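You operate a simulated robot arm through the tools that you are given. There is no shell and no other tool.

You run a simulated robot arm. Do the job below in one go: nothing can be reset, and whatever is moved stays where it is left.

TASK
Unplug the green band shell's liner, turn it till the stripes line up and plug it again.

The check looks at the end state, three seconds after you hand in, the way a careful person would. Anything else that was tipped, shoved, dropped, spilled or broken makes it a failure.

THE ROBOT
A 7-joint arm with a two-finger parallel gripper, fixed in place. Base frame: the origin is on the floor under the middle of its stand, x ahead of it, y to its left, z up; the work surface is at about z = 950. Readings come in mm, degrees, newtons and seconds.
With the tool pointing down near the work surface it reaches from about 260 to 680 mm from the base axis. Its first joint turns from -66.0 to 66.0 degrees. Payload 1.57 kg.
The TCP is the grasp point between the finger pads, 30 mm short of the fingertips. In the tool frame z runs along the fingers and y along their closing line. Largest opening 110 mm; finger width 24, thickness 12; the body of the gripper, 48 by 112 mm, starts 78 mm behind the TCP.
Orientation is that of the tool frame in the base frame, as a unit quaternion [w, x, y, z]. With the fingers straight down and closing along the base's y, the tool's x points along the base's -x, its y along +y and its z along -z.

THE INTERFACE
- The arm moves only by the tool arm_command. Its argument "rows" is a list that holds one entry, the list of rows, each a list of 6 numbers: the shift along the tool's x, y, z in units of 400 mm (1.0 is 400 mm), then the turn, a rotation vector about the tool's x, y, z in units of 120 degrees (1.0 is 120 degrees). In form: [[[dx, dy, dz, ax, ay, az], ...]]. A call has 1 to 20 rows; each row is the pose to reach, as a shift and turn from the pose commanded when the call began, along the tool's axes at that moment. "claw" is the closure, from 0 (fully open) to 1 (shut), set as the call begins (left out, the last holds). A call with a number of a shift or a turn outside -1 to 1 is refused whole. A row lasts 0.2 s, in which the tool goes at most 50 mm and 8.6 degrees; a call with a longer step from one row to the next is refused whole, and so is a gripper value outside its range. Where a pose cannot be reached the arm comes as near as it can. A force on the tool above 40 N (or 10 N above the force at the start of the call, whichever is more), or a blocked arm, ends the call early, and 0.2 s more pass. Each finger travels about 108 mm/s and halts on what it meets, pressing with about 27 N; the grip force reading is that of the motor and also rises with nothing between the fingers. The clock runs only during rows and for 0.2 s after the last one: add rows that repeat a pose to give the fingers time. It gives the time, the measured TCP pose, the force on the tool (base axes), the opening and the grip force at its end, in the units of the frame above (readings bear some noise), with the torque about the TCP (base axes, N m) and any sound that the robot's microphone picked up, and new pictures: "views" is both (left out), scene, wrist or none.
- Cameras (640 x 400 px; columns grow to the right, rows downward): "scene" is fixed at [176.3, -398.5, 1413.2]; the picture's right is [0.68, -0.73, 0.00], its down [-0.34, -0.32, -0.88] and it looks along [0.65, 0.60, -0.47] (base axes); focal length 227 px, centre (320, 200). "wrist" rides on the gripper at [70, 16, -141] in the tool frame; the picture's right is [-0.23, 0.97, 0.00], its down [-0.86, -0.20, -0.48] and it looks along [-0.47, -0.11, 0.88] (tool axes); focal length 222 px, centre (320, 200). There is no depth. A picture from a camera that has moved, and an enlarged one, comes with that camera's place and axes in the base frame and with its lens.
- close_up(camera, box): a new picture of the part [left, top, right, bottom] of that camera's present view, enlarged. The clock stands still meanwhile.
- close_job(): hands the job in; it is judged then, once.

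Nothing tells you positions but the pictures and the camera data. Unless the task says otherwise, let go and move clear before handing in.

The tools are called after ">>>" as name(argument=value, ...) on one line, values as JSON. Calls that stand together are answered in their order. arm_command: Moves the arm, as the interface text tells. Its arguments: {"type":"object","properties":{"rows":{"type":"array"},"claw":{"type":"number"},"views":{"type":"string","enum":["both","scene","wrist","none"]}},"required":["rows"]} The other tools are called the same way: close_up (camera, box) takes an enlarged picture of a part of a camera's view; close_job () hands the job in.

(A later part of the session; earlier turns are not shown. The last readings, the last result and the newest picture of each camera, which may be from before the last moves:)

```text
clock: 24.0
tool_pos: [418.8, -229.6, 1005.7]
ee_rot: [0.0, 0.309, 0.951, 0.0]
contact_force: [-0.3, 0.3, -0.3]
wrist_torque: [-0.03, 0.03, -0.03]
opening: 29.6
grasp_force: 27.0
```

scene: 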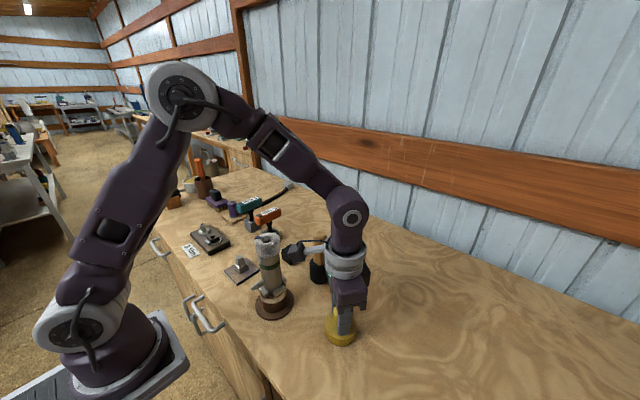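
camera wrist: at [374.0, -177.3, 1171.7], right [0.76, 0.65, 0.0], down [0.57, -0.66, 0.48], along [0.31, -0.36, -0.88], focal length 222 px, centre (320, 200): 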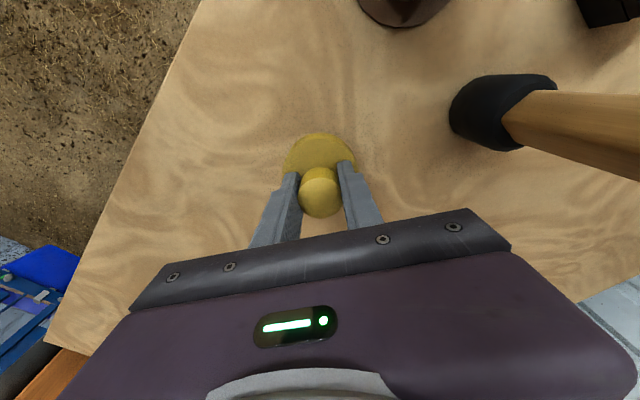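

I still feel no contact, so I'll keep going down in small steps.

>>> arm_command(rows=[[[0, 0, 0.002, 0, 0, 0]]], views="none")

>>> arm_command(rows=[[[0, 0, 0.002, 0, 0, 0]]], views="scene")

>>> close_up(camera="scene", box=[310, 285, 375, 350])

```text
clock: 24.4
tool_pos: [418.6, -229.1, 1005.3]
ee_rot: [0.0, 0.309, 0.951, 0.001]
contact_force: [0.4, -0.3, -0.3]
wrist_torque: [-0.03, -0.01, -0.01]
opening: 29.8
grasp_force: 26.5
```

```text
clock: 24.8
tool_pos: [420.0, -228.7, 1004.5]
ee_rot: [0.0, 0.309, 0.951, 0.0]
contact_force: [-0.1, 0.4, -1.1]
wrist_torque: [-0.02, 0.0, 0.0]
opening: 29.7
grasp_force: 27.0
```

scene: 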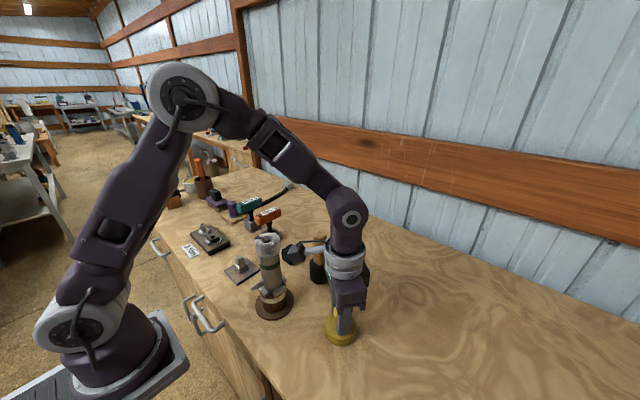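

```text
6.15 times, centred on (342, 318) of scene
camera zoom: at [176.3, -398.5, 1413.2], right [0.68, -0.73, 0.0], down [-0.34, -0.32, -0.88], along [0.65, 0.6, -0.47], focal length 1399 px, centre (182, -523)
```

zoom: 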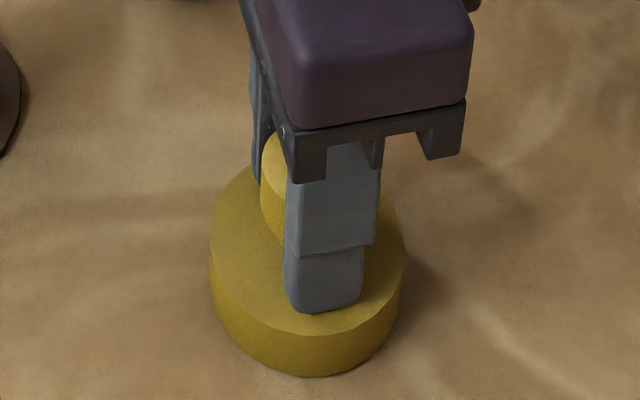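

The picture barely changes between steps. I'll take a fresh reading with both cameras at rest.

>>> arm_command(rows=[[[0, 0, 0, 0, 0, 0], [0, 0, 0, 0, 0, 0]]])

>>> close_up(camera="scene", box=[310, 285, 375, 350])

>>> close_up(camera="wrist", box=[240, 110, 400, 260])

```text
clock: 25.4
tool_pos: [421.1, -229.0, 1005.5]
ee_rot: [-0.001, 0.309, 0.951, 0.0]
contact_force: [-0.7, 0.2, 0.0]
wrist_torque: [-0.04, 0.0, 0.02]
opening: 29.8
grasp_force: 27.0
camera wrist: at [372.5, -175.0, 1145.9], right [0.76, 0.65, 0.0], down [0.57, -0.66, 0.48], along [0.31, -0.36, -0.88], focal length 222 px, centre (320, 200)
```

scene: 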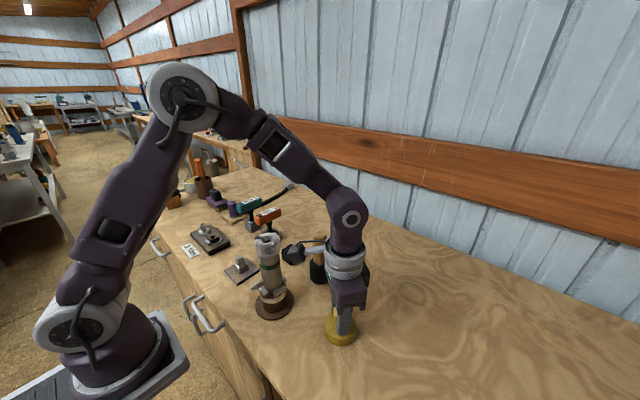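
wrist: 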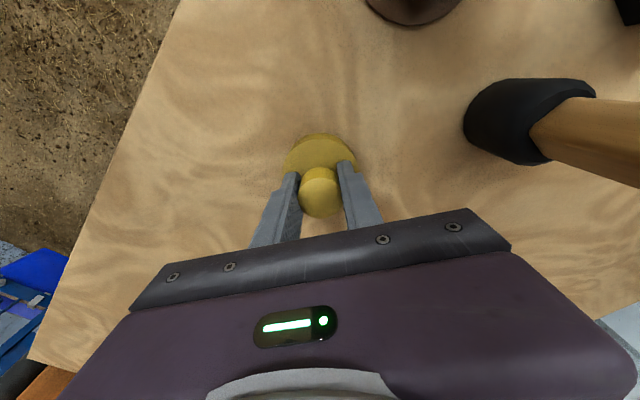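

```text
6.15 times, centred on (342, 318) of scene
camera zoom: at [176.3, -398.5, 1413.2], right [0.68, -0.73, 0.0], down [-0.34, -0.32, -0.88], along [0.65, 0.6, -0.47], focal length 1399 px, centre (182, -523)
```

zoom: 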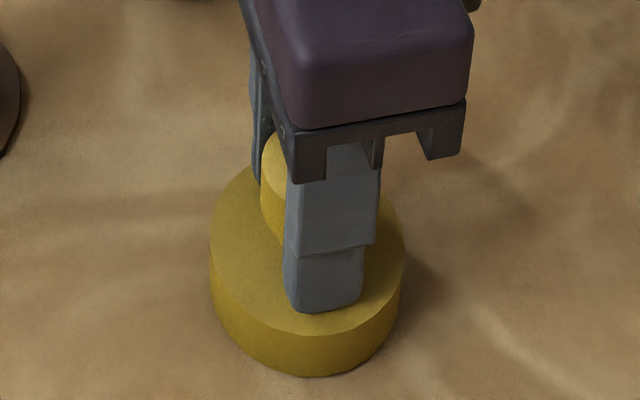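

```text
2.67 times, centred on (320, 185) of wrist
camera zoom: at [372.5, -175.0, 1145.9], right [0.76, 0.65, 0.0], down [0.57, -0.66, 0.48], along [0.31, -0.36, -0.88], focal length 592 px, centre (320, 240)
```

zoom: 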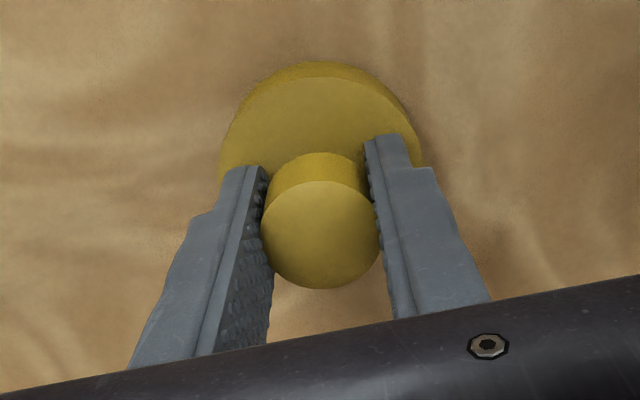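

The TCP is at about 1005 with no contact force. I'll keep going down in 1 mm steps.

>>> arm_command(rows=[[[0, 0, 0.0025, 0, 0, 0]]], views="none")

>>> arm_command(rows=[[[0, 0, 0.0025, 0, 0, 0]]], views="none")

>>> arm_command(rows=[[[0, 0, 0.0025, 0, 0, 0]]], views="scene")

>>> close_up(camera="scene", box=[310, 285, 375, 350])

```text
clock: 25.8
tool_pos: [420.0, -228.9, 1003.4]
ee_rot: [0.0, 0.308, 0.951, 0.0]
contact_force: [-0.1, 1.1, -0.8]
wrist_torque: [-0.01, -0.02, -0.04]
opening: 29.5
grasp_force: 27.4
```

```text
clock: 26.2
tool_pos: [421.0, -228.2, 1003.6]
ee_rot: [0.001, 0.309, 0.951, 0.0]
contact_force: [-0.3, 3.8, 21.3]
wrist_torque: [0.18, 0.23, -0.05]
opening: 29.8
grasp_force: 27.5
```

```text
clock: 26.6
tool_pos: [419.3, -229.6, 1003.3]
ee_rot: [0.002, 0.309, 0.951, -0.001]
contact_force: [1.4, 2.5, 31.8]
wrist_torque: [0.19, 0.09, -0.08]
opening: 29.9
grasp_force: 27.1
```

scene: 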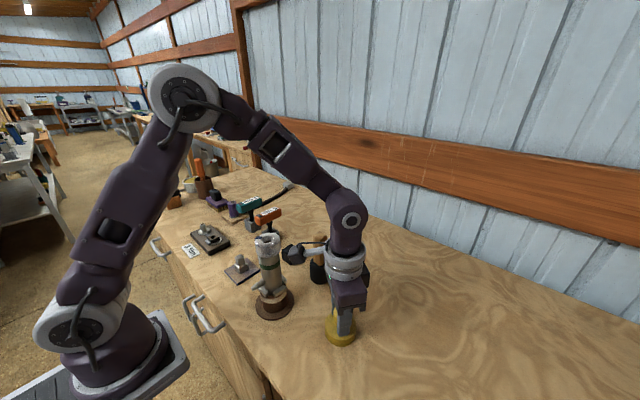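

```text
6.15 times, centred on (342, 318) of scene
camera zoom: at [175.9, -398.2, 1413.3], right [0.68, -0.73, 0.0], down [-0.34, -0.32, -0.88], along [0.65, 0.6, -0.47], focal length 1399 px, centre (182, -523)
```

zoom: 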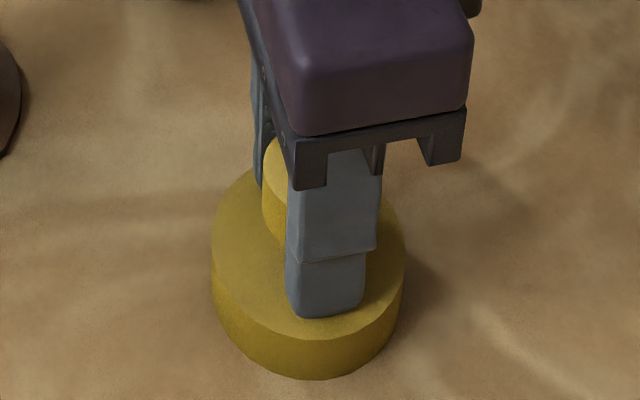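

The lid touched the bench at TCP z of about 1003.5. I'll ease off the pressing force and then open the gripper.

>>> arm_command(rows=[[[0, 0, -0.003, 0, 0, 0], [0, 0, -0.003, 0, 0, 0]]], views="none")

```text
clock: 27.2
tool_pos: [420.1, -229.6, 1003.5]
ee_rot: [0.001, 0.309, 0.951, 0.0]
contact_force: [8.2, 1.4, 19.0]
wrist_torque: [-0.25, -0.59, 0.14]
opening: 29.8
grasp_force: 27.2
```

>>> arm_command(rows=[[[0, 0, -0.002, 0, 0, 0], [0, 0, -0.002, 0, 0, 0]]], views="none")

```text
clock: 27.8
tool_pos: [418.2, -230.7, 1003.0]
ee_rot: [-0.001, 0.31, 0.951, -0.001]
contact_force: [3.4, 1.2, 8.7]
wrist_torque: [-0.16, -0.37, 0.01]
opening: 29.8
grasp_force: 27.2
```

>>> arm_command(rows=[[[0, 0, -0.0015, 0, 0, 0], [0, 0, -0.0015, 0, 0, 0]]], views="none")

>>> arm_command(rows=[[[0, 0, 0, 0, 0, 0], [0, 0, 0, 0, 0, 0], [0, 0, 0, 0, 0, 0]]], claw=0.4)

>>> close_up(camera="scene", box=[310, 285, 375, 350])

```text
clock: 28.4
tool_pos: [419.2, -230.3, 1003.8]
ee_rot: [-0.001, 0.309, 0.951, -0.001]
contact_force: [-0.6, 0.1, -0.5]
wrist_torque: [-0.01, -0.01, -0.01]
opening: 29.5
grasp_force: 27.0
```

```text
clock: 29.2
tool_pos: [419.6, -230.5, 1003.3]
ee_rot: [0.0, 0.309, 0.951, 0.0]
contact_force: [0.1, 0.7, 0.5]
wrist_torque: [-0.01, 0.0, 0.0]
opening: 65.9
grasp_force: 0.1
camera wrist: at [371.8, -175.9, 1144.6], right [0.76, 0.65, 0.0], down [0.57, -0.66, 0.48], along [0.31, -0.36, -0.88], focal length 222 px, centre (320, 200)
```

scene: 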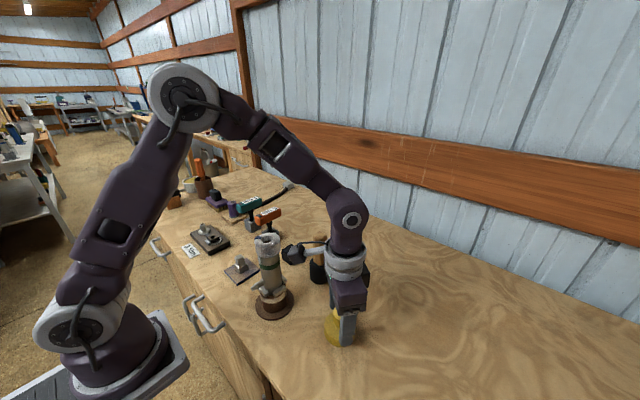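
wrist: 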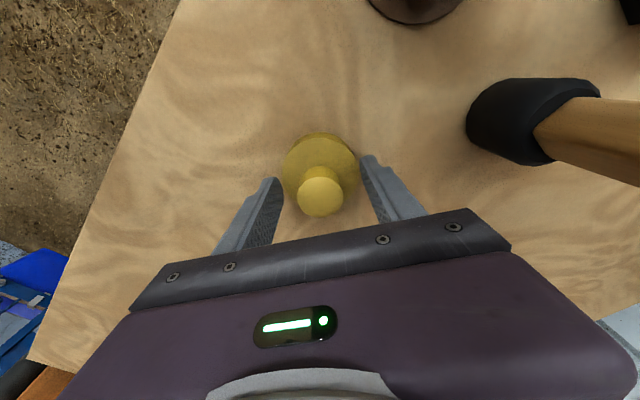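

```text
6.15 times, centred on (342, 318) of scene
camera zoom: at [176.2, -398.5, 1413.2], right [0.68, -0.73, 0.0], down [-0.34, -0.32, -0.88], along [0.65, 0.6, -0.47], focal length 1399 px, centre (182, -523)
```

zoom: 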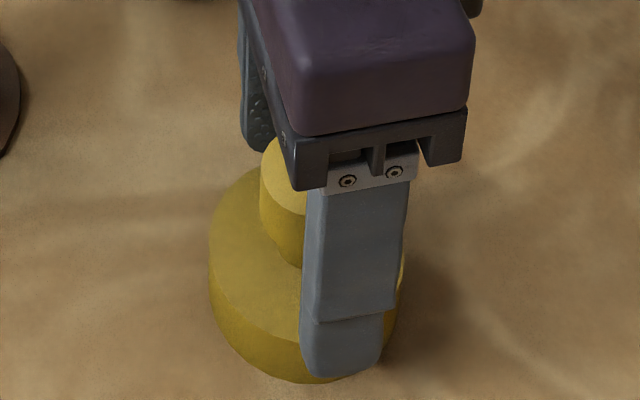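

The lid stands upright and released. I'll rise and put the wrist camera directly over the liner to measure the blue stripe's angle.

>>> arm_command(rows=[[[0, 0, -0.02, 0, 0, 0], [0, 0, -0.08, 0, 0, 0], [0, 0, -0.18, 0, 0, 0], [0, 0, -0.28, 0, 0, 0], [0, 0, -0.38, 0, 0, 0], [0, 0, -0.48, 0, 0, 0], [0, 0, -0.566, 0, 0, 0], [0.0323, 0.0618, -0.566, 0, 0, -0.06], [0.0646, 0.1236, -0.566, 0, 0, -0.12], [0.0969, 0.1854, -0.566, 0, 0, -0.18], [0.1292, 0.2472, -0.566, 0, 0, -0.24], [0.1615, 0.309, -0.566, 0, 0, -0.3], [0.1615, 0.309, -0.566, 0, 0, -0.3]]])

>>> close_up(camera="wrist", box=[280, 30, 370, 115])

>>> close_up(camera="scene", box=[240, 220, 370, 350])

>>> close_up(camera="scene", box=[248, 225, 298, 275])

```text
clock: 32.0
tool_pos: [439.8, -91.6, 1232.3]
ee_rot: [0.0, -0.001, 1.0, -0.001]
contact_force: [0.2, -0.3, -0.5]
wrist_torque: [-0.03, 0.04, 0.0]
opening: 66.0
grasp_force: 0.1
camera wrist: at [368.5, -75.5, 1372.7], right [0.23, 0.97, 0.0], down [0.86, -0.2, 0.48], along [0.47, -0.11, -0.88], focal length 222 px, centre (320, 200)
```

scene: 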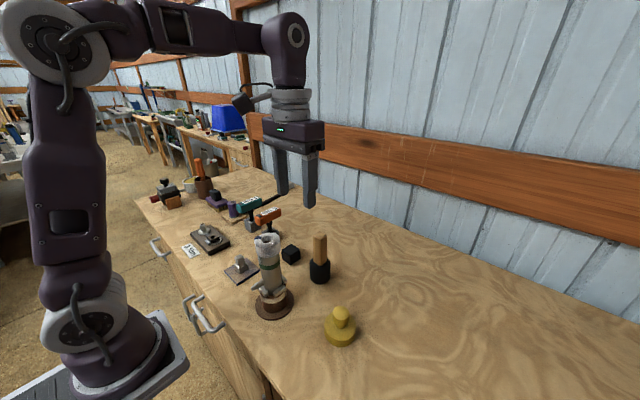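
wrist: 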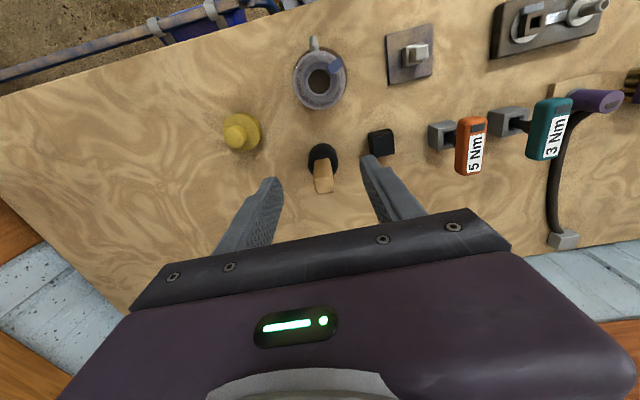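

```text
4.71 times, centred on (325, 72) of wrist
camera zoom: at [368.5, -75.5, 1372.7], right [0.23, 0.97, 0.0], down [0.86, -0.2, 0.48], along [0.47, -0.11, -0.88], focal length 1045 px, centre (296, 800)
```

zoom: 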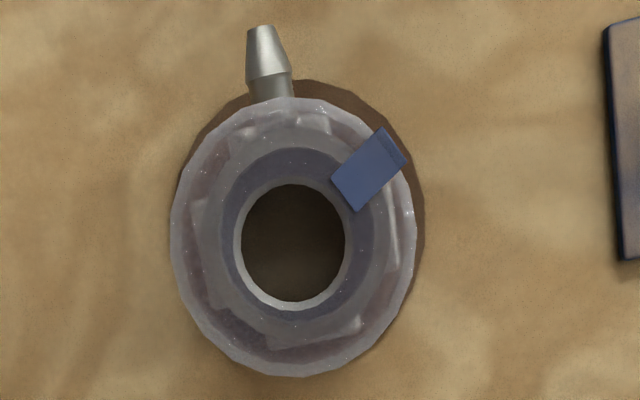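

```text
3.08 times, centred on (305, 285) of scene
camera zoom: at [176.3, -398.5, 1413.2], right [0.68, -0.73, 0.0], down [-0.34, -0.32, -0.88], along [0.65, 0.6, -0.47], focal length 700 px, centre (366, -62)
```

zoom: 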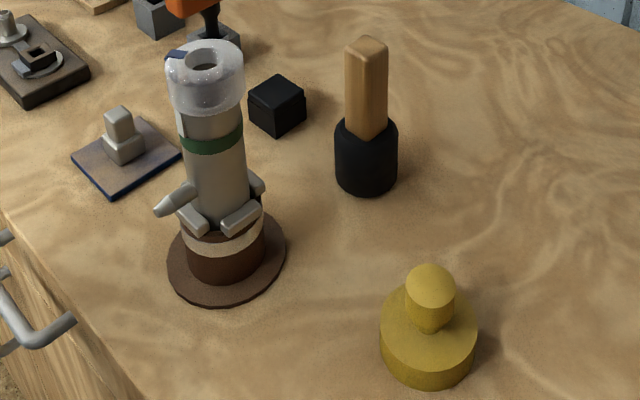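

```text
8.00 times, centred on (273, 250) of scene
camera zoom: at [176.3, -398.5, 1413.2], right [0.68, -0.73, 0.0], down [-0.34, -0.32, -0.88], along [0.65, 0.6, -0.47], focal length 1819 px, centre (696, -200)
```

zoom: 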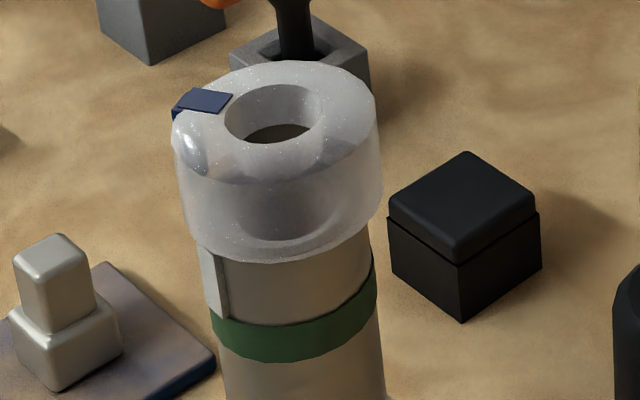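

The blue stripe measures at about azimuth 119°. To measure the shell's white stripe just as well, I'll take a view from the -x side, nearly head-on to it.

>>> arm_command(rows=[[[0.068, 0, 0.0205, 0, -0.0333, 0], [0.136, 0, 0.041, 0, -0.0667, 0], [0.204, 0, 0.0615, 0, -0.1, 0], [0.272, 0, 0.082, 0, -0.1333, 0], [0.34, 0, 0.1025, 0, -0.1667, 0], [0.34, 0, 0.1025, 0, -0.1667, 0]]])

>>> close_up(camera="wrist", box=[280, 120, 370, 220])

>>> close_up(camera="wrist", box=[290, 140, 350, 200])

```text
clock: 33.4
tool_pos: [304.8, -90.4, 1186.5]
ee_rot: [0.173, 0.0, 0.985, 0.0]
contact_force: [0.2, -0.5, -0.2]
wrist_torque: [-0.03, 0.03, 0.0]
opening: 66.0
grasp_force: 0.1
camera wrist: at [189.7, -75.9, 1294.8], right [0.21, 0.97, 0.08], down [0.64, -0.2, 0.74], along [0.74, -0.11, -0.67], focal length 222 px, centre (320, 200)
```

scene: 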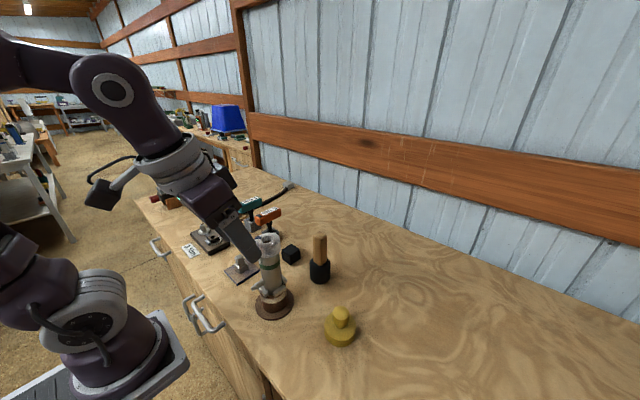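
wrist: 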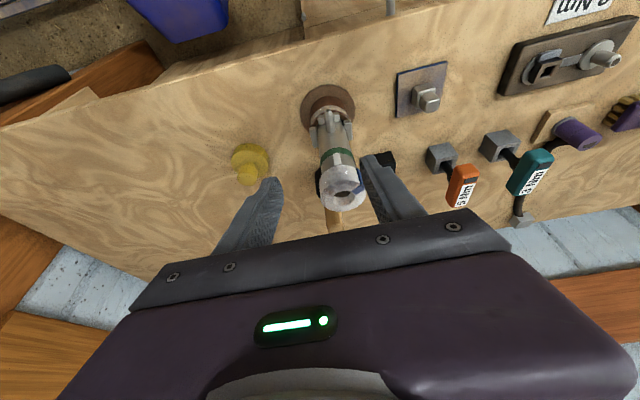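

```text
4.00 times, centred on (325, 170) of wrist
camera zoom: at [189.7, -75.9, 1294.8], right [0.21, 0.97, 0.08], down [0.64, -0.2, 0.74], along [0.74, -0.11, -0.67], focal length 888 px, centre (300, 320)
```

zoom: 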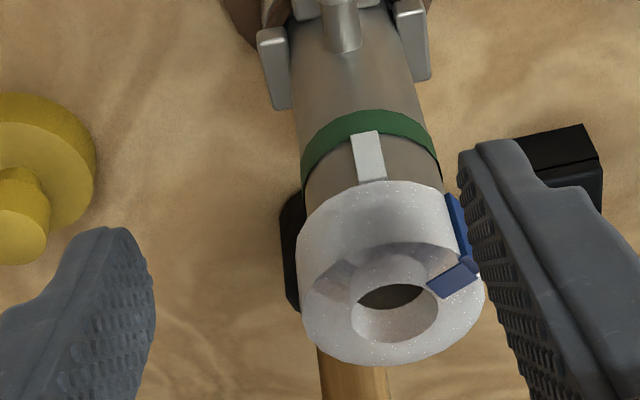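

```text
6.67 times, centred on (320, 170) of wrist
camera zoom: at [189.7, -75.9, 1294.8], right [0.21, 0.97, 0.08], down [0.64, -0.2, 0.74], along [0.74, -0.11, -0.67], focal length 1481 px, centre (320, 400)
```

zoom: 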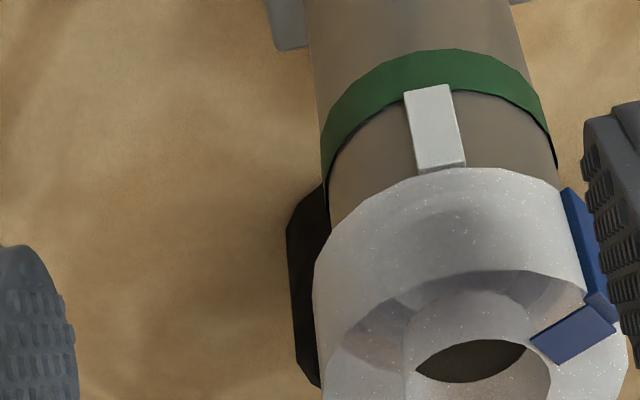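

The white stripe sits at about azimuth 179° and the blue one at about 120°, so the liner must turn about +59° (counter-clockwise from above). I'll move over the liner with the gripper yawed -30°, so the fingers avoid both stripes.

>>> arm_command(rows=[[[-0.0257, 0, -0.0705, 0, 0, 0], [-0.0599, 0.0078, -0.068, 0.0087, 0.0326, 0.0495], [-0.0941, 0.0155, -0.0655, 0.0174, 0.0651, 0.099], [-0.1284, 0.0233, -0.063, 0.0262, 0.0977, 0.1485], [-0.1626, 0.031, -0.0605, 0.0349, 0.1302, 0.198], [-0.1968, 0.0388, -0.058, 0.0436, 0.1628, 0.2475], [-0.171, 0.0388, 0.0125, 0.0436, 0.1628, 0.2475], [-0.171, 0.0388, 0.0125, 0.0436, 0.1628, 0.2475]]], claw=0.15)

>>> close_up(camera="wrist", box=[270, 110, 370, 210])

```text
clock: 35.2
tool_pos: [371.3, -76.1, 1207.4]
ee_rot: [0.0, 0.259, 0.966, -0.001]
contact_force: [0.4, -0.3, -0.6]
wrist_torque: [0.02, -0.01, 0.02]
opening: 93.5
grasp_force: 0.0
camera wrist: at [317.6, -27.5, 1347.7], right [0.68, 0.73, 0.0], down [0.64, -0.6, 0.48], along [0.35, -0.33, -0.88], focal length 222 px, centre (320, 200)
```

scene: 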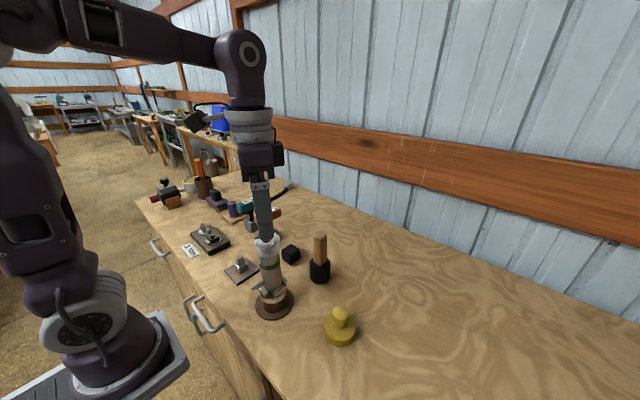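
wrist: 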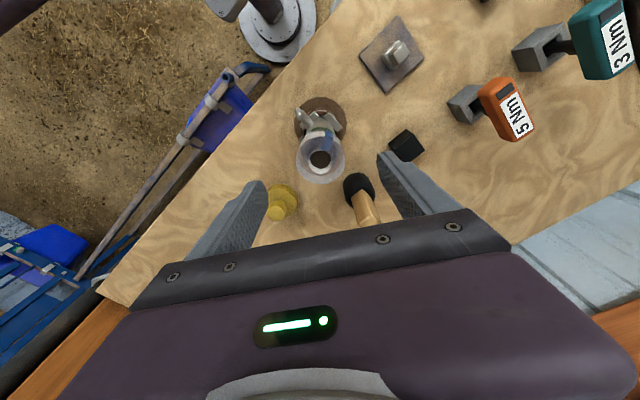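

```text
4.00 times, centred on (320, 160) of wrist
camera zoom: at [317.6, -27.5, 1347.7], right [0.68, 0.73, 0.0], down [0.64, -0.6, 0.48], along [0.35, -0.33, -0.88], focal length 888 px, centre (320, 360)
```

zoom: 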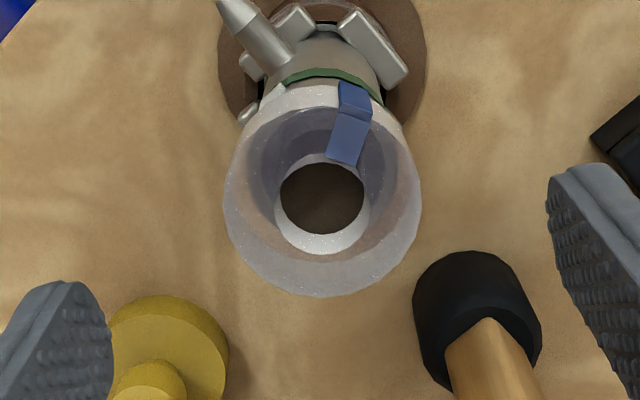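

The gripper is centred over the liner to within about 1 mm. I'll go down round the collar, stopping well above the shell's lower clamps.

>>> arm_command(rows=[[[0, 0, 0.04, 0, 0, 0], [0, 0, 0.08, 0, 0, 0], [0, 0, 0.12, 0, 0, 0], [0, 0, 0.15, 0, 0, 0], [0, 0, 0.18, 0, 0, 0], [0, 0, 0.195, 0, 0, 0], [0, 0, 0.195, 0, 0, 0]]])

>>> close_up(camera="wrist", box=[220, 100, 440, 240])

>>> close_up(camera="scene", box=[235, 210, 305, 290])

```text
clock: 36.8
tool_pos: [371.1, -76.5, 1129.9]
ee_rot: [-0.001, 0.259, 0.966, 0.0]
contact_force: [-0.3, 0.1, 0.2]
wrist_torque: [-0.02, -0.01, 0.0]
opening: 93.6
grasp_force: 0.1
camera wrist: at [317.2, -28.3, 1270.3], right [0.68, 0.73, 0.0], down [0.64, -0.6, 0.48], along [0.35, -0.33, -0.88], focal length 222 px, centre (320, 200)
```

scene: 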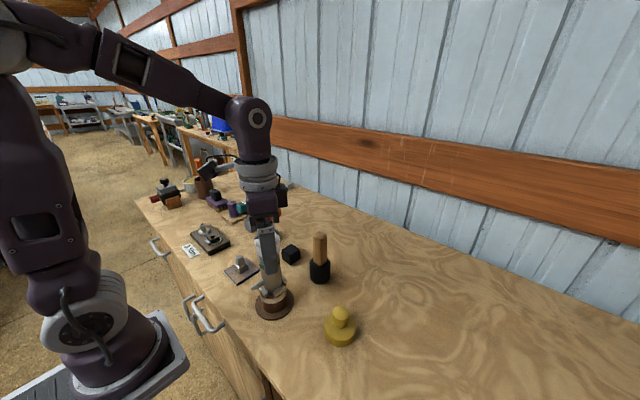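
wrist: 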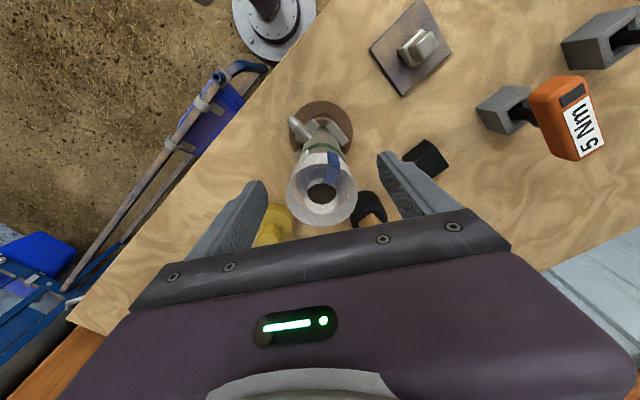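

```text
2.86 times, centred on (330, 170) of wrist
camera zoom: at [317.2, -28.3, 1270.3], right [0.68, 0.73, 0.0], down [0.64, -0.6, 0.48], along [0.35, -0.33, -0.88], focal length 635 px, centre (291, 286)
```

zoom: 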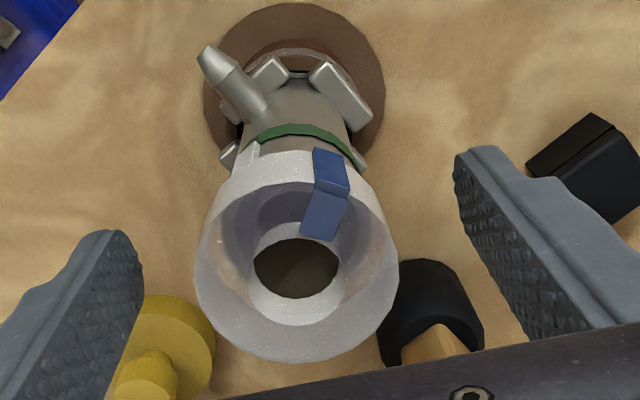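

```text
5.00 times, centred on (270, 250) of scene
camera zoom: at [176.3, -398.5, 1413.2], right [0.68, -0.73, 0.0], down [-0.34, -0.32, -0.88], along [0.65, 0.6, -0.47], focal length 1137 px, centre (570, -50)
```

zoom: 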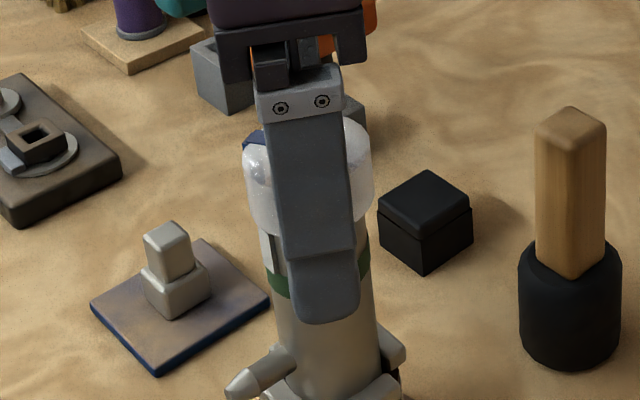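

The collar sits centred between the fingers, with both stripes clear of the pads. I'll close on it.

>>> arm_command(rows=[[[0, 0, 0, 0, 0, 0], [0, 0, 0, 0, 0, 0], [0, 0, 0, 0, 0, 0], [0, 0, 0, 0, 0, 0]]], claw=1)

>>> close_up(camera="wrist", box=[220, 100, 440, 240])

>>> close_up(camera="scene", box=[235, 210, 305, 290])

```text
clock: 37.8
tool_pos: [369.7, -77.2, 1129.7]
ee_rot: [0.0, 0.259, 0.966, -0.001]
contact_force: [1.4, 1.6, 0.4]
wrist_torque: [0.0, -0.04, -0.04]
opening: 48.9
grasp_force: 26.9
camera wrist: at [317.3, -28.2, 1270.4], right [0.68, 0.73, 0.0], down [0.64, -0.6, 0.48], along [0.35, -0.33, -0.88], focal length 222 px, centre (320, 200)
```

scene: 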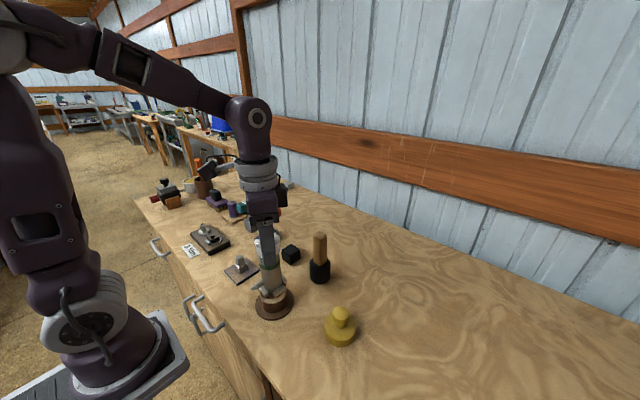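
wrist: 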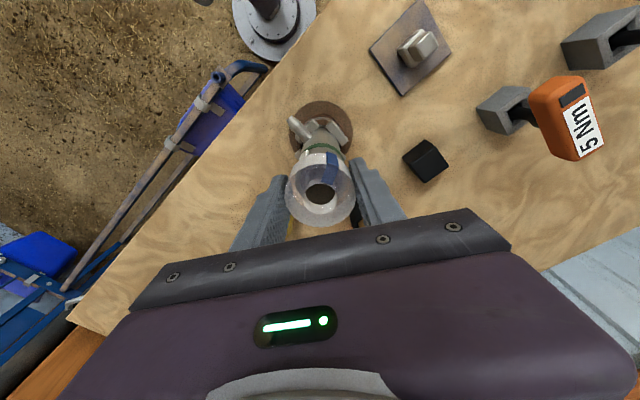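

```text
2.86 times, centred on (330, 170) of wrist
camera zoom: at [317.3, -28.2, 1270.4], right [0.68, 0.73, 0.0], down [0.64, -0.6, 0.48], along [0.35, -0.33, -0.88], focal length 635 px, centre (291, 286)
```

zoom: 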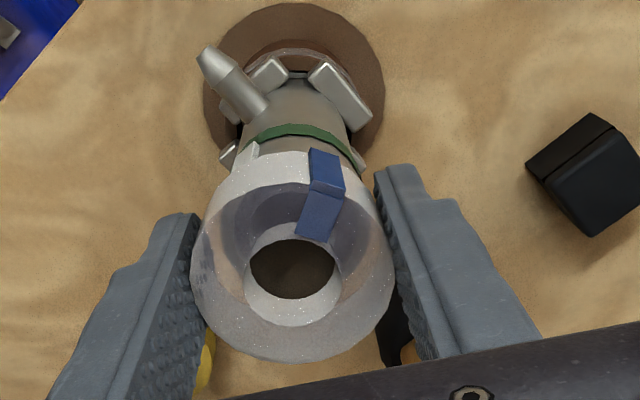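

```text
5.00 times, centred on (270, 250) of scene
camera zoom: at [176.3, -398.4, 1413.2], right [0.68, -0.73, 0.0], down [-0.34, -0.32, -0.88], along [0.65, 0.6, -0.47], focal length 1137 px, centre (570, -50)
```

zoom: 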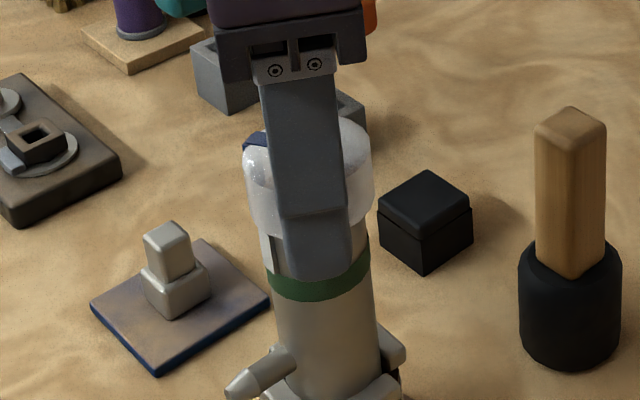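

The liner is gripped at 48.9 mm. I'll pull up gently and watch the force.

>>> arm_command(rows=[[[0, 0, -0.0025, 0, 0, 0], [0, 0, -0.005, 0, 0, 0], [0, 0, -0.0075, 0, 0, 0]]], views="none")

>>> arm_command(rows=[[[0, 0, -0.0025, 0, 0, 0], [0, 0, -0.005, 0, 0, 0], [0, 0, -0.0075, 0, 0, 0]]], views="scene")

>>> close_up(camera="scene", box=[235, 215, 310, 325])

```text
clock: 38.6
tool_pos: [369.4, -76.0, 1133.3]
ee_rot: [-0.001, 0.259, 0.966, -0.001]
contact_force: [0.2, 0.3, -3.5]
wrist_torque: [0.03, 0.03, -0.03]
opening: 49.0
grasp_force: 27.3
```

```text
clock: 39.4
tool_pos: [371.1, -74.4, 1136.2]
ee_rot: [0.001, 0.259, 0.966, 0.0]
contact_force: [0.1, 0.6, -8.2]
wrist_torque: [0.03, 0.13, -0.03]
opening: 49.3
grasp_force: 27.3
```

scene: 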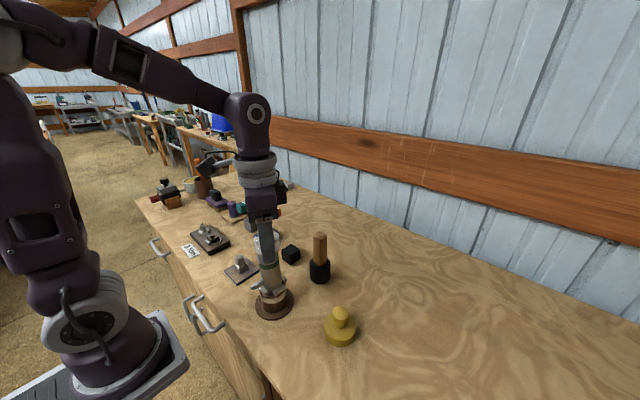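

```text
3.64 times, centred on (272, 270) of scene
camera zoom: at [176.3, -398.5, 1413.2], right [0.68, -0.73, 0.0], down [-0.34, -0.32, -0.88], along [0.65, 0.6, -0.47], focal length 827 px, centre (493, -54)
```

zoom: 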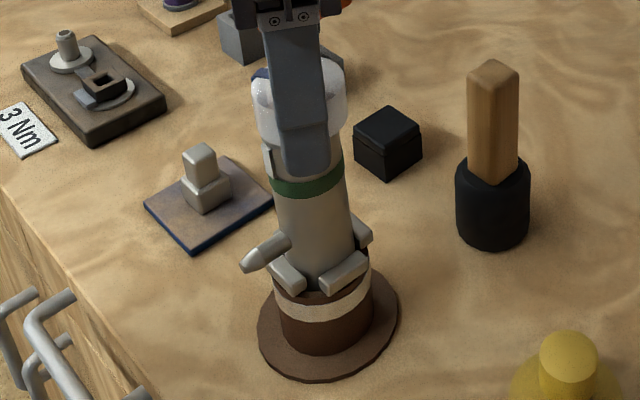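

>>> close_up(camera="scene", box=[240, 220, 300, 280])

>>> close_up(camera="scene", box=[240, 265, 305, 325])

```text
6.67 times, centred on (270, 250) of scene
camera zoom: at [176.3, -398.5, 1413.2], right [0.68, -0.73, 0.0], down [-0.34, -0.32, -0.88], along [0.65, 0.6, -0.47], focal length 1516 px, centre (653, -133)
```

zoom: 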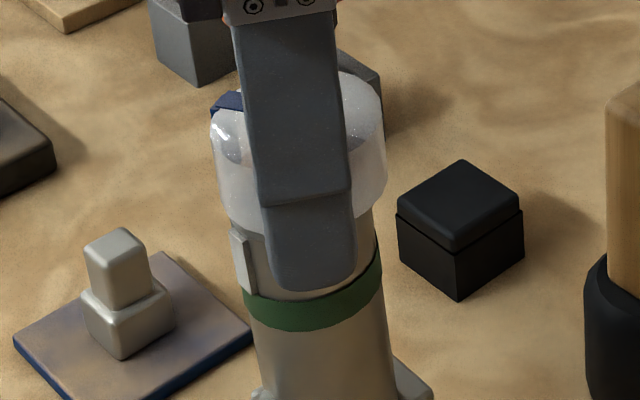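

```text
6.67 times, centred on (272, 295) of scene
camera zoom: at [176.3, -398.5, 1413.2], right [0.68, -0.73, 0.0], down [-0.34, -0.32, -0.88], along [0.65, 0.6, -0.47], focal length 1516 px, centre (637, -433)
```

zoom: 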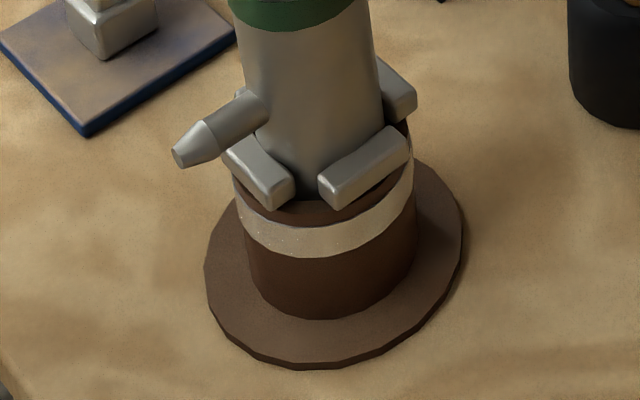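

The liner is rising while the shell stays put, with about 8 N of friction and weight. I'll keep pulling.

>>> arm_command(rows=[[[0, 0, -0.005, 0, 0, 0], [0, 0, -0.01, 0, 0, 0], [0, 0, -0.015, 0, 0, 0], [0, 0, -0.02, 0, 0, 0], [0, 0, -0.025, 0, 0, 0]]], views="scene")

>>> close_up(camera="scene", box=[240, 210, 310, 325])

```text
clock: 40.6
tool_pos: [370.0, -76.7, 1145.4]
ee_rot: [0.001, 0.259, 0.966, 0.0]
contact_force: [-0.3, -0.2, -1.6]
wrist_torque: [-0.01, 0.01, 0.03]
opening: 49.2
grasp_force: 27.3
```

scene: 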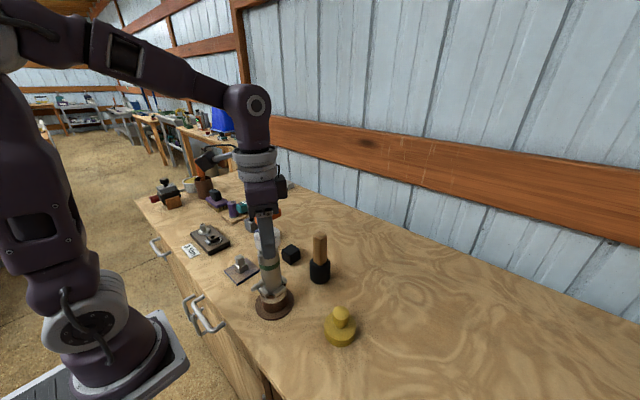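

```text
3.48 times, centred on (275, 268) of scene
camera zoom: at [176.3, -398.5, 1413.2], right [0.68, -0.73, 0.0], down [-0.34, -0.32, -0.88], along [0.65, 0.6, -0.47], focal length 791 px, centre (476, -35)
```

zoom: 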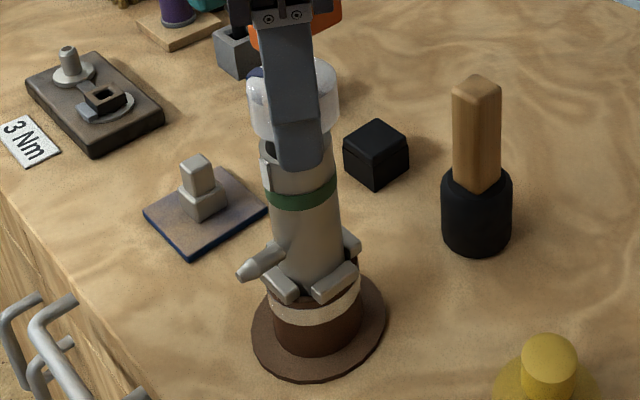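

The force dropped to about 1.6 N, so the liner seems free. I'll lift another 45 mm and look.

>>> arm_command(rows=[[[0, 0, -0.02, 0, 0, 0], [0, 0, -0.04, 0, 0, 0], [0, 0, -0.06, 0, 0, 0], [0, 0, -0.08, 0, 0, 0], [0, 0, -0.1, 0, 0, 0], [0, 0, -0.1125, 0, 0, 0]]])

>>> close_up(camera="scene", box=[235, 200, 310, 325])

>>> close_up(camera="scene", box=[245, 205, 300, 270])

>>> close_up(camera="wrist", box=[270, 90, 380, 240])

```text
clock: 42.0
tool_pos: [370.2, -75.5, 1191.2]
ee_rot: [0.001, 0.259, 0.966, 0.0]
contact_force: [-0.2, 0.9, -1.2]
wrist_torque: [0.01, 0.02, 0.01]
opening: 49.2
grasp_force: 27.3
camera wrist: at [317.7, -26.7, 1332.5], right [0.68, 0.73, 0.0], down [0.64, -0.6, 0.48], along [0.35, -0.33, -0.88], focal length 222 px, centre (320, 200)
```

scene: 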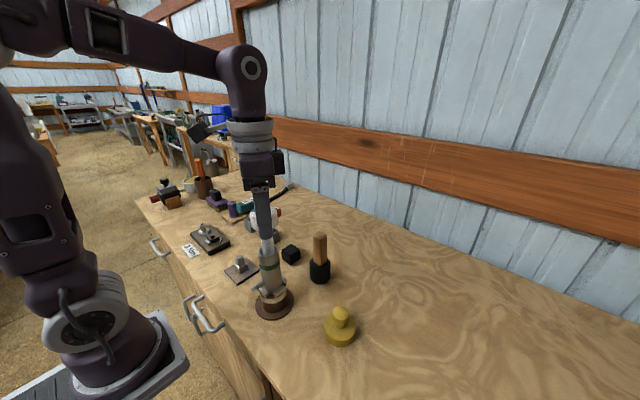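
wrist: 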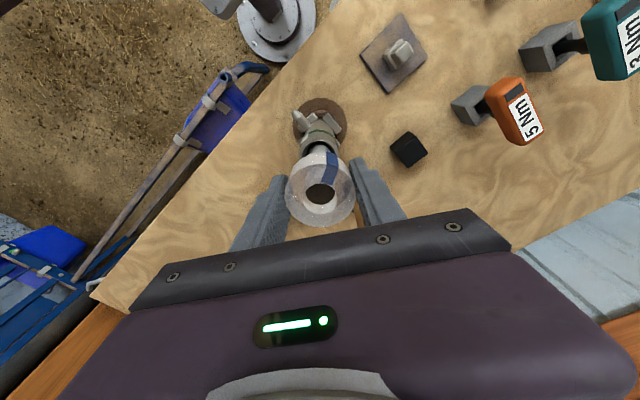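

```text
3.20 times, centred on (272, 262) of scene
camera zoom: at [176.3, -398.5, 1413.2], right [0.68, -0.73, 0.0], down [-0.34, -0.32, -0.88], along [0.65, 0.6, -0.47], focal length 728 px, centre (472, 0)
```

zoom: 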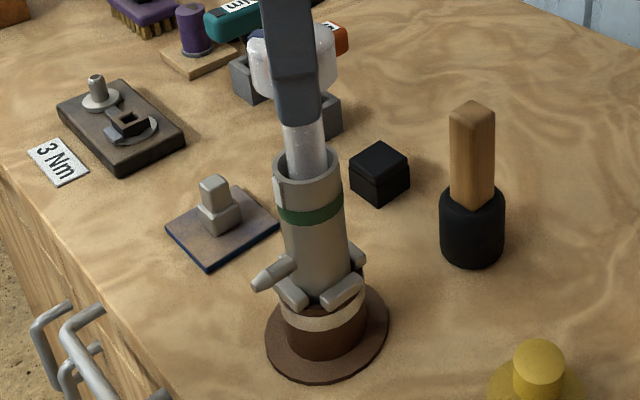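

```text
6.15 times, centred on (272, 238) of scene
camera zoom: at [176.3, -398.5, 1413.2], right [0.68, -0.73, 0.0], down [-0.34, -0.32, -0.88], along [0.65, 0.6, -0.47], focal length 1399 px, centre (612, -31)
```

zoom: 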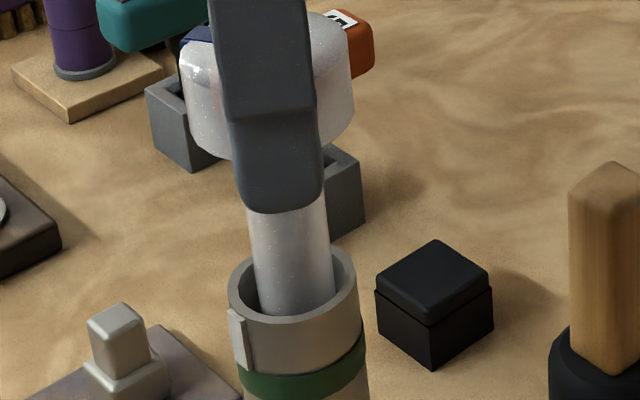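

```text
2.67 times, centred on (325, 165) of wrist
camera zoom: at [317.7, -26.7, 1332.5], right [0.68, 0.73, 0.0], down [0.64, -0.6, 0.48], along [0.35, -0.33, -0.88], focal length 592 px, centre (307, 293)
```

zoom: 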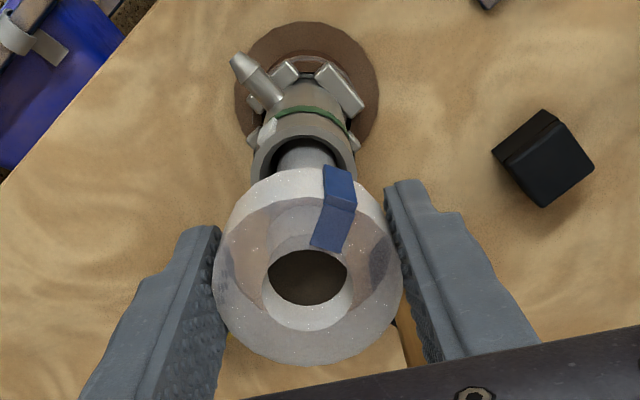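

The liner has a narrower tube still partly inside the shell. I'll keep lifting straight up.

>>> arm_command(rows=[[[0, 0, -0.025, 0, 0, 0], [0, 0, -0.05, 0, 0, 0], [0, 0, -0.075, 0, 0, 0], [0, 0, -0.1, 0, 0, 0], [0, 0, -0.125, 0, 0, 0], [0, 0, -0.15, 0, 0, 0]]], views="scene")

>>> close_up(camera="scene", box=[235, 180, 310, 290])

```text
clock: 43.4
tool_pos: [369.7, -74.1, 1251.3]
ee_rot: [0.0, 0.259, 0.966, 0.0]
contact_force: [-0.3, 0.4, -0.8]
wrist_torque: [-0.02, -0.04, 0.01]
opening: 49.0
grasp_force: 27.0
```

scene: 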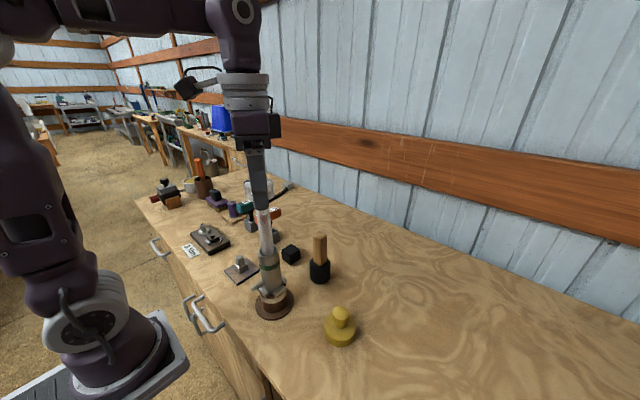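

```text
3.64 times, centred on (272, 235) of scene
camera zoom: at [176.3, -398.5, 1413.2], right [0.68, -0.73, 0.0], down [-0.34, -0.32, -0.88], along [0.65, 0.6, -0.47], focal length 827 px, centre (493, 73)
```

zoom: 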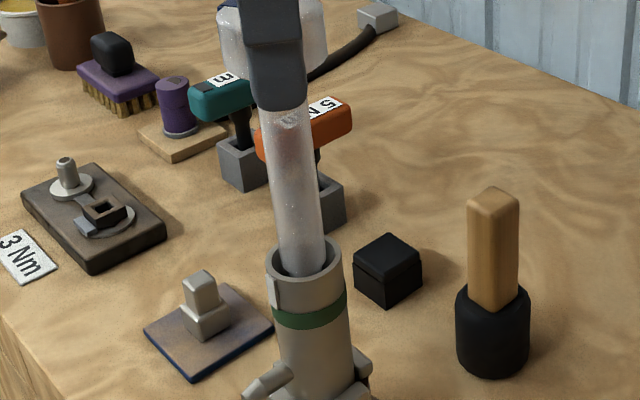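

The tube is long and still inside. I'll lift a bit more.

>>> arm_command(rows=[[[0, 0, -0.025, 0, 0, 0], [0, 0, -0.05, 0, 0, 0], [0, 0, -0.075, 0, 0, 0], [0, 0, -0.1, 0, 0, 0]]], views="scene")

>>> close_up(camera="scene", box=[235, 160, 310, 290])

>>> close_up(camera="scene", box=[250, 215, 300, 275])

```text
clock: 44.4
tool_pos: [369.2, -76.8, 1291.5]
ee_rot: [-0.001, 0.259, 0.966, -0.001]
contact_force: [0.9, -0.1, -0.4]
wrist_torque: [-0.05, 0.0, 0.0]
opening: 49.0
grasp_force: 27.1
```

scene: 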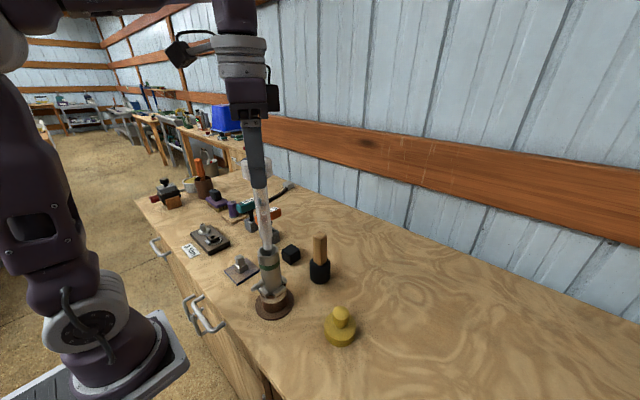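

```text
3.08 times, centred on (272, 225) of scene
camera zoom: at [176.3, -398.5, 1413.2], right [0.68, -0.73, 0.0], down [-0.34, -0.32, -0.88], along [0.65, 0.6, -0.47], focal length 700 px, centre (466, 123)
```

zoom: 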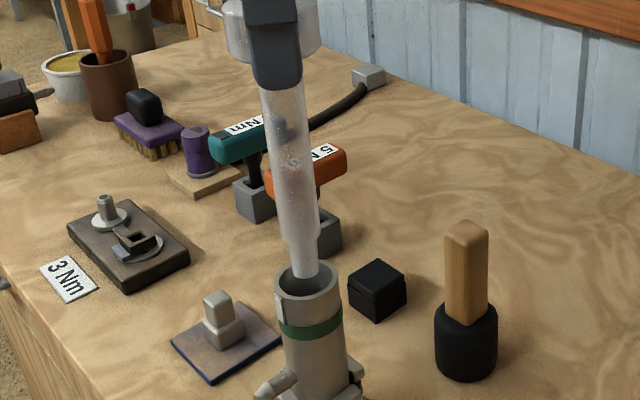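

```text
6.67 times, centred on (275, 245) of scene
camera zoom: at [176.3, -398.5, 1413.2], right [0.68, -0.73, 0.0], down [-0.34, -0.32, -0.88], along [0.65, 0.6, -0.47], focal length 1516 px, centre (620, -100)
```

zoom: 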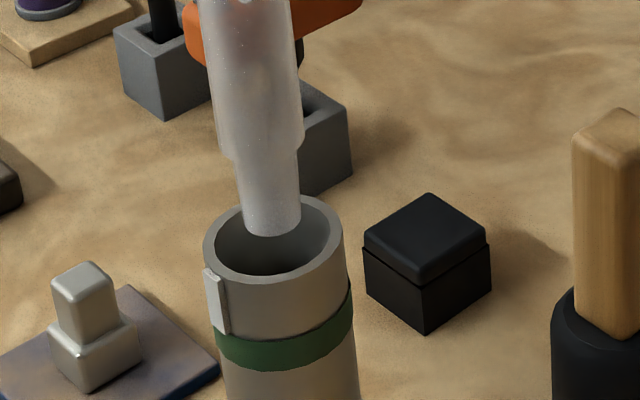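

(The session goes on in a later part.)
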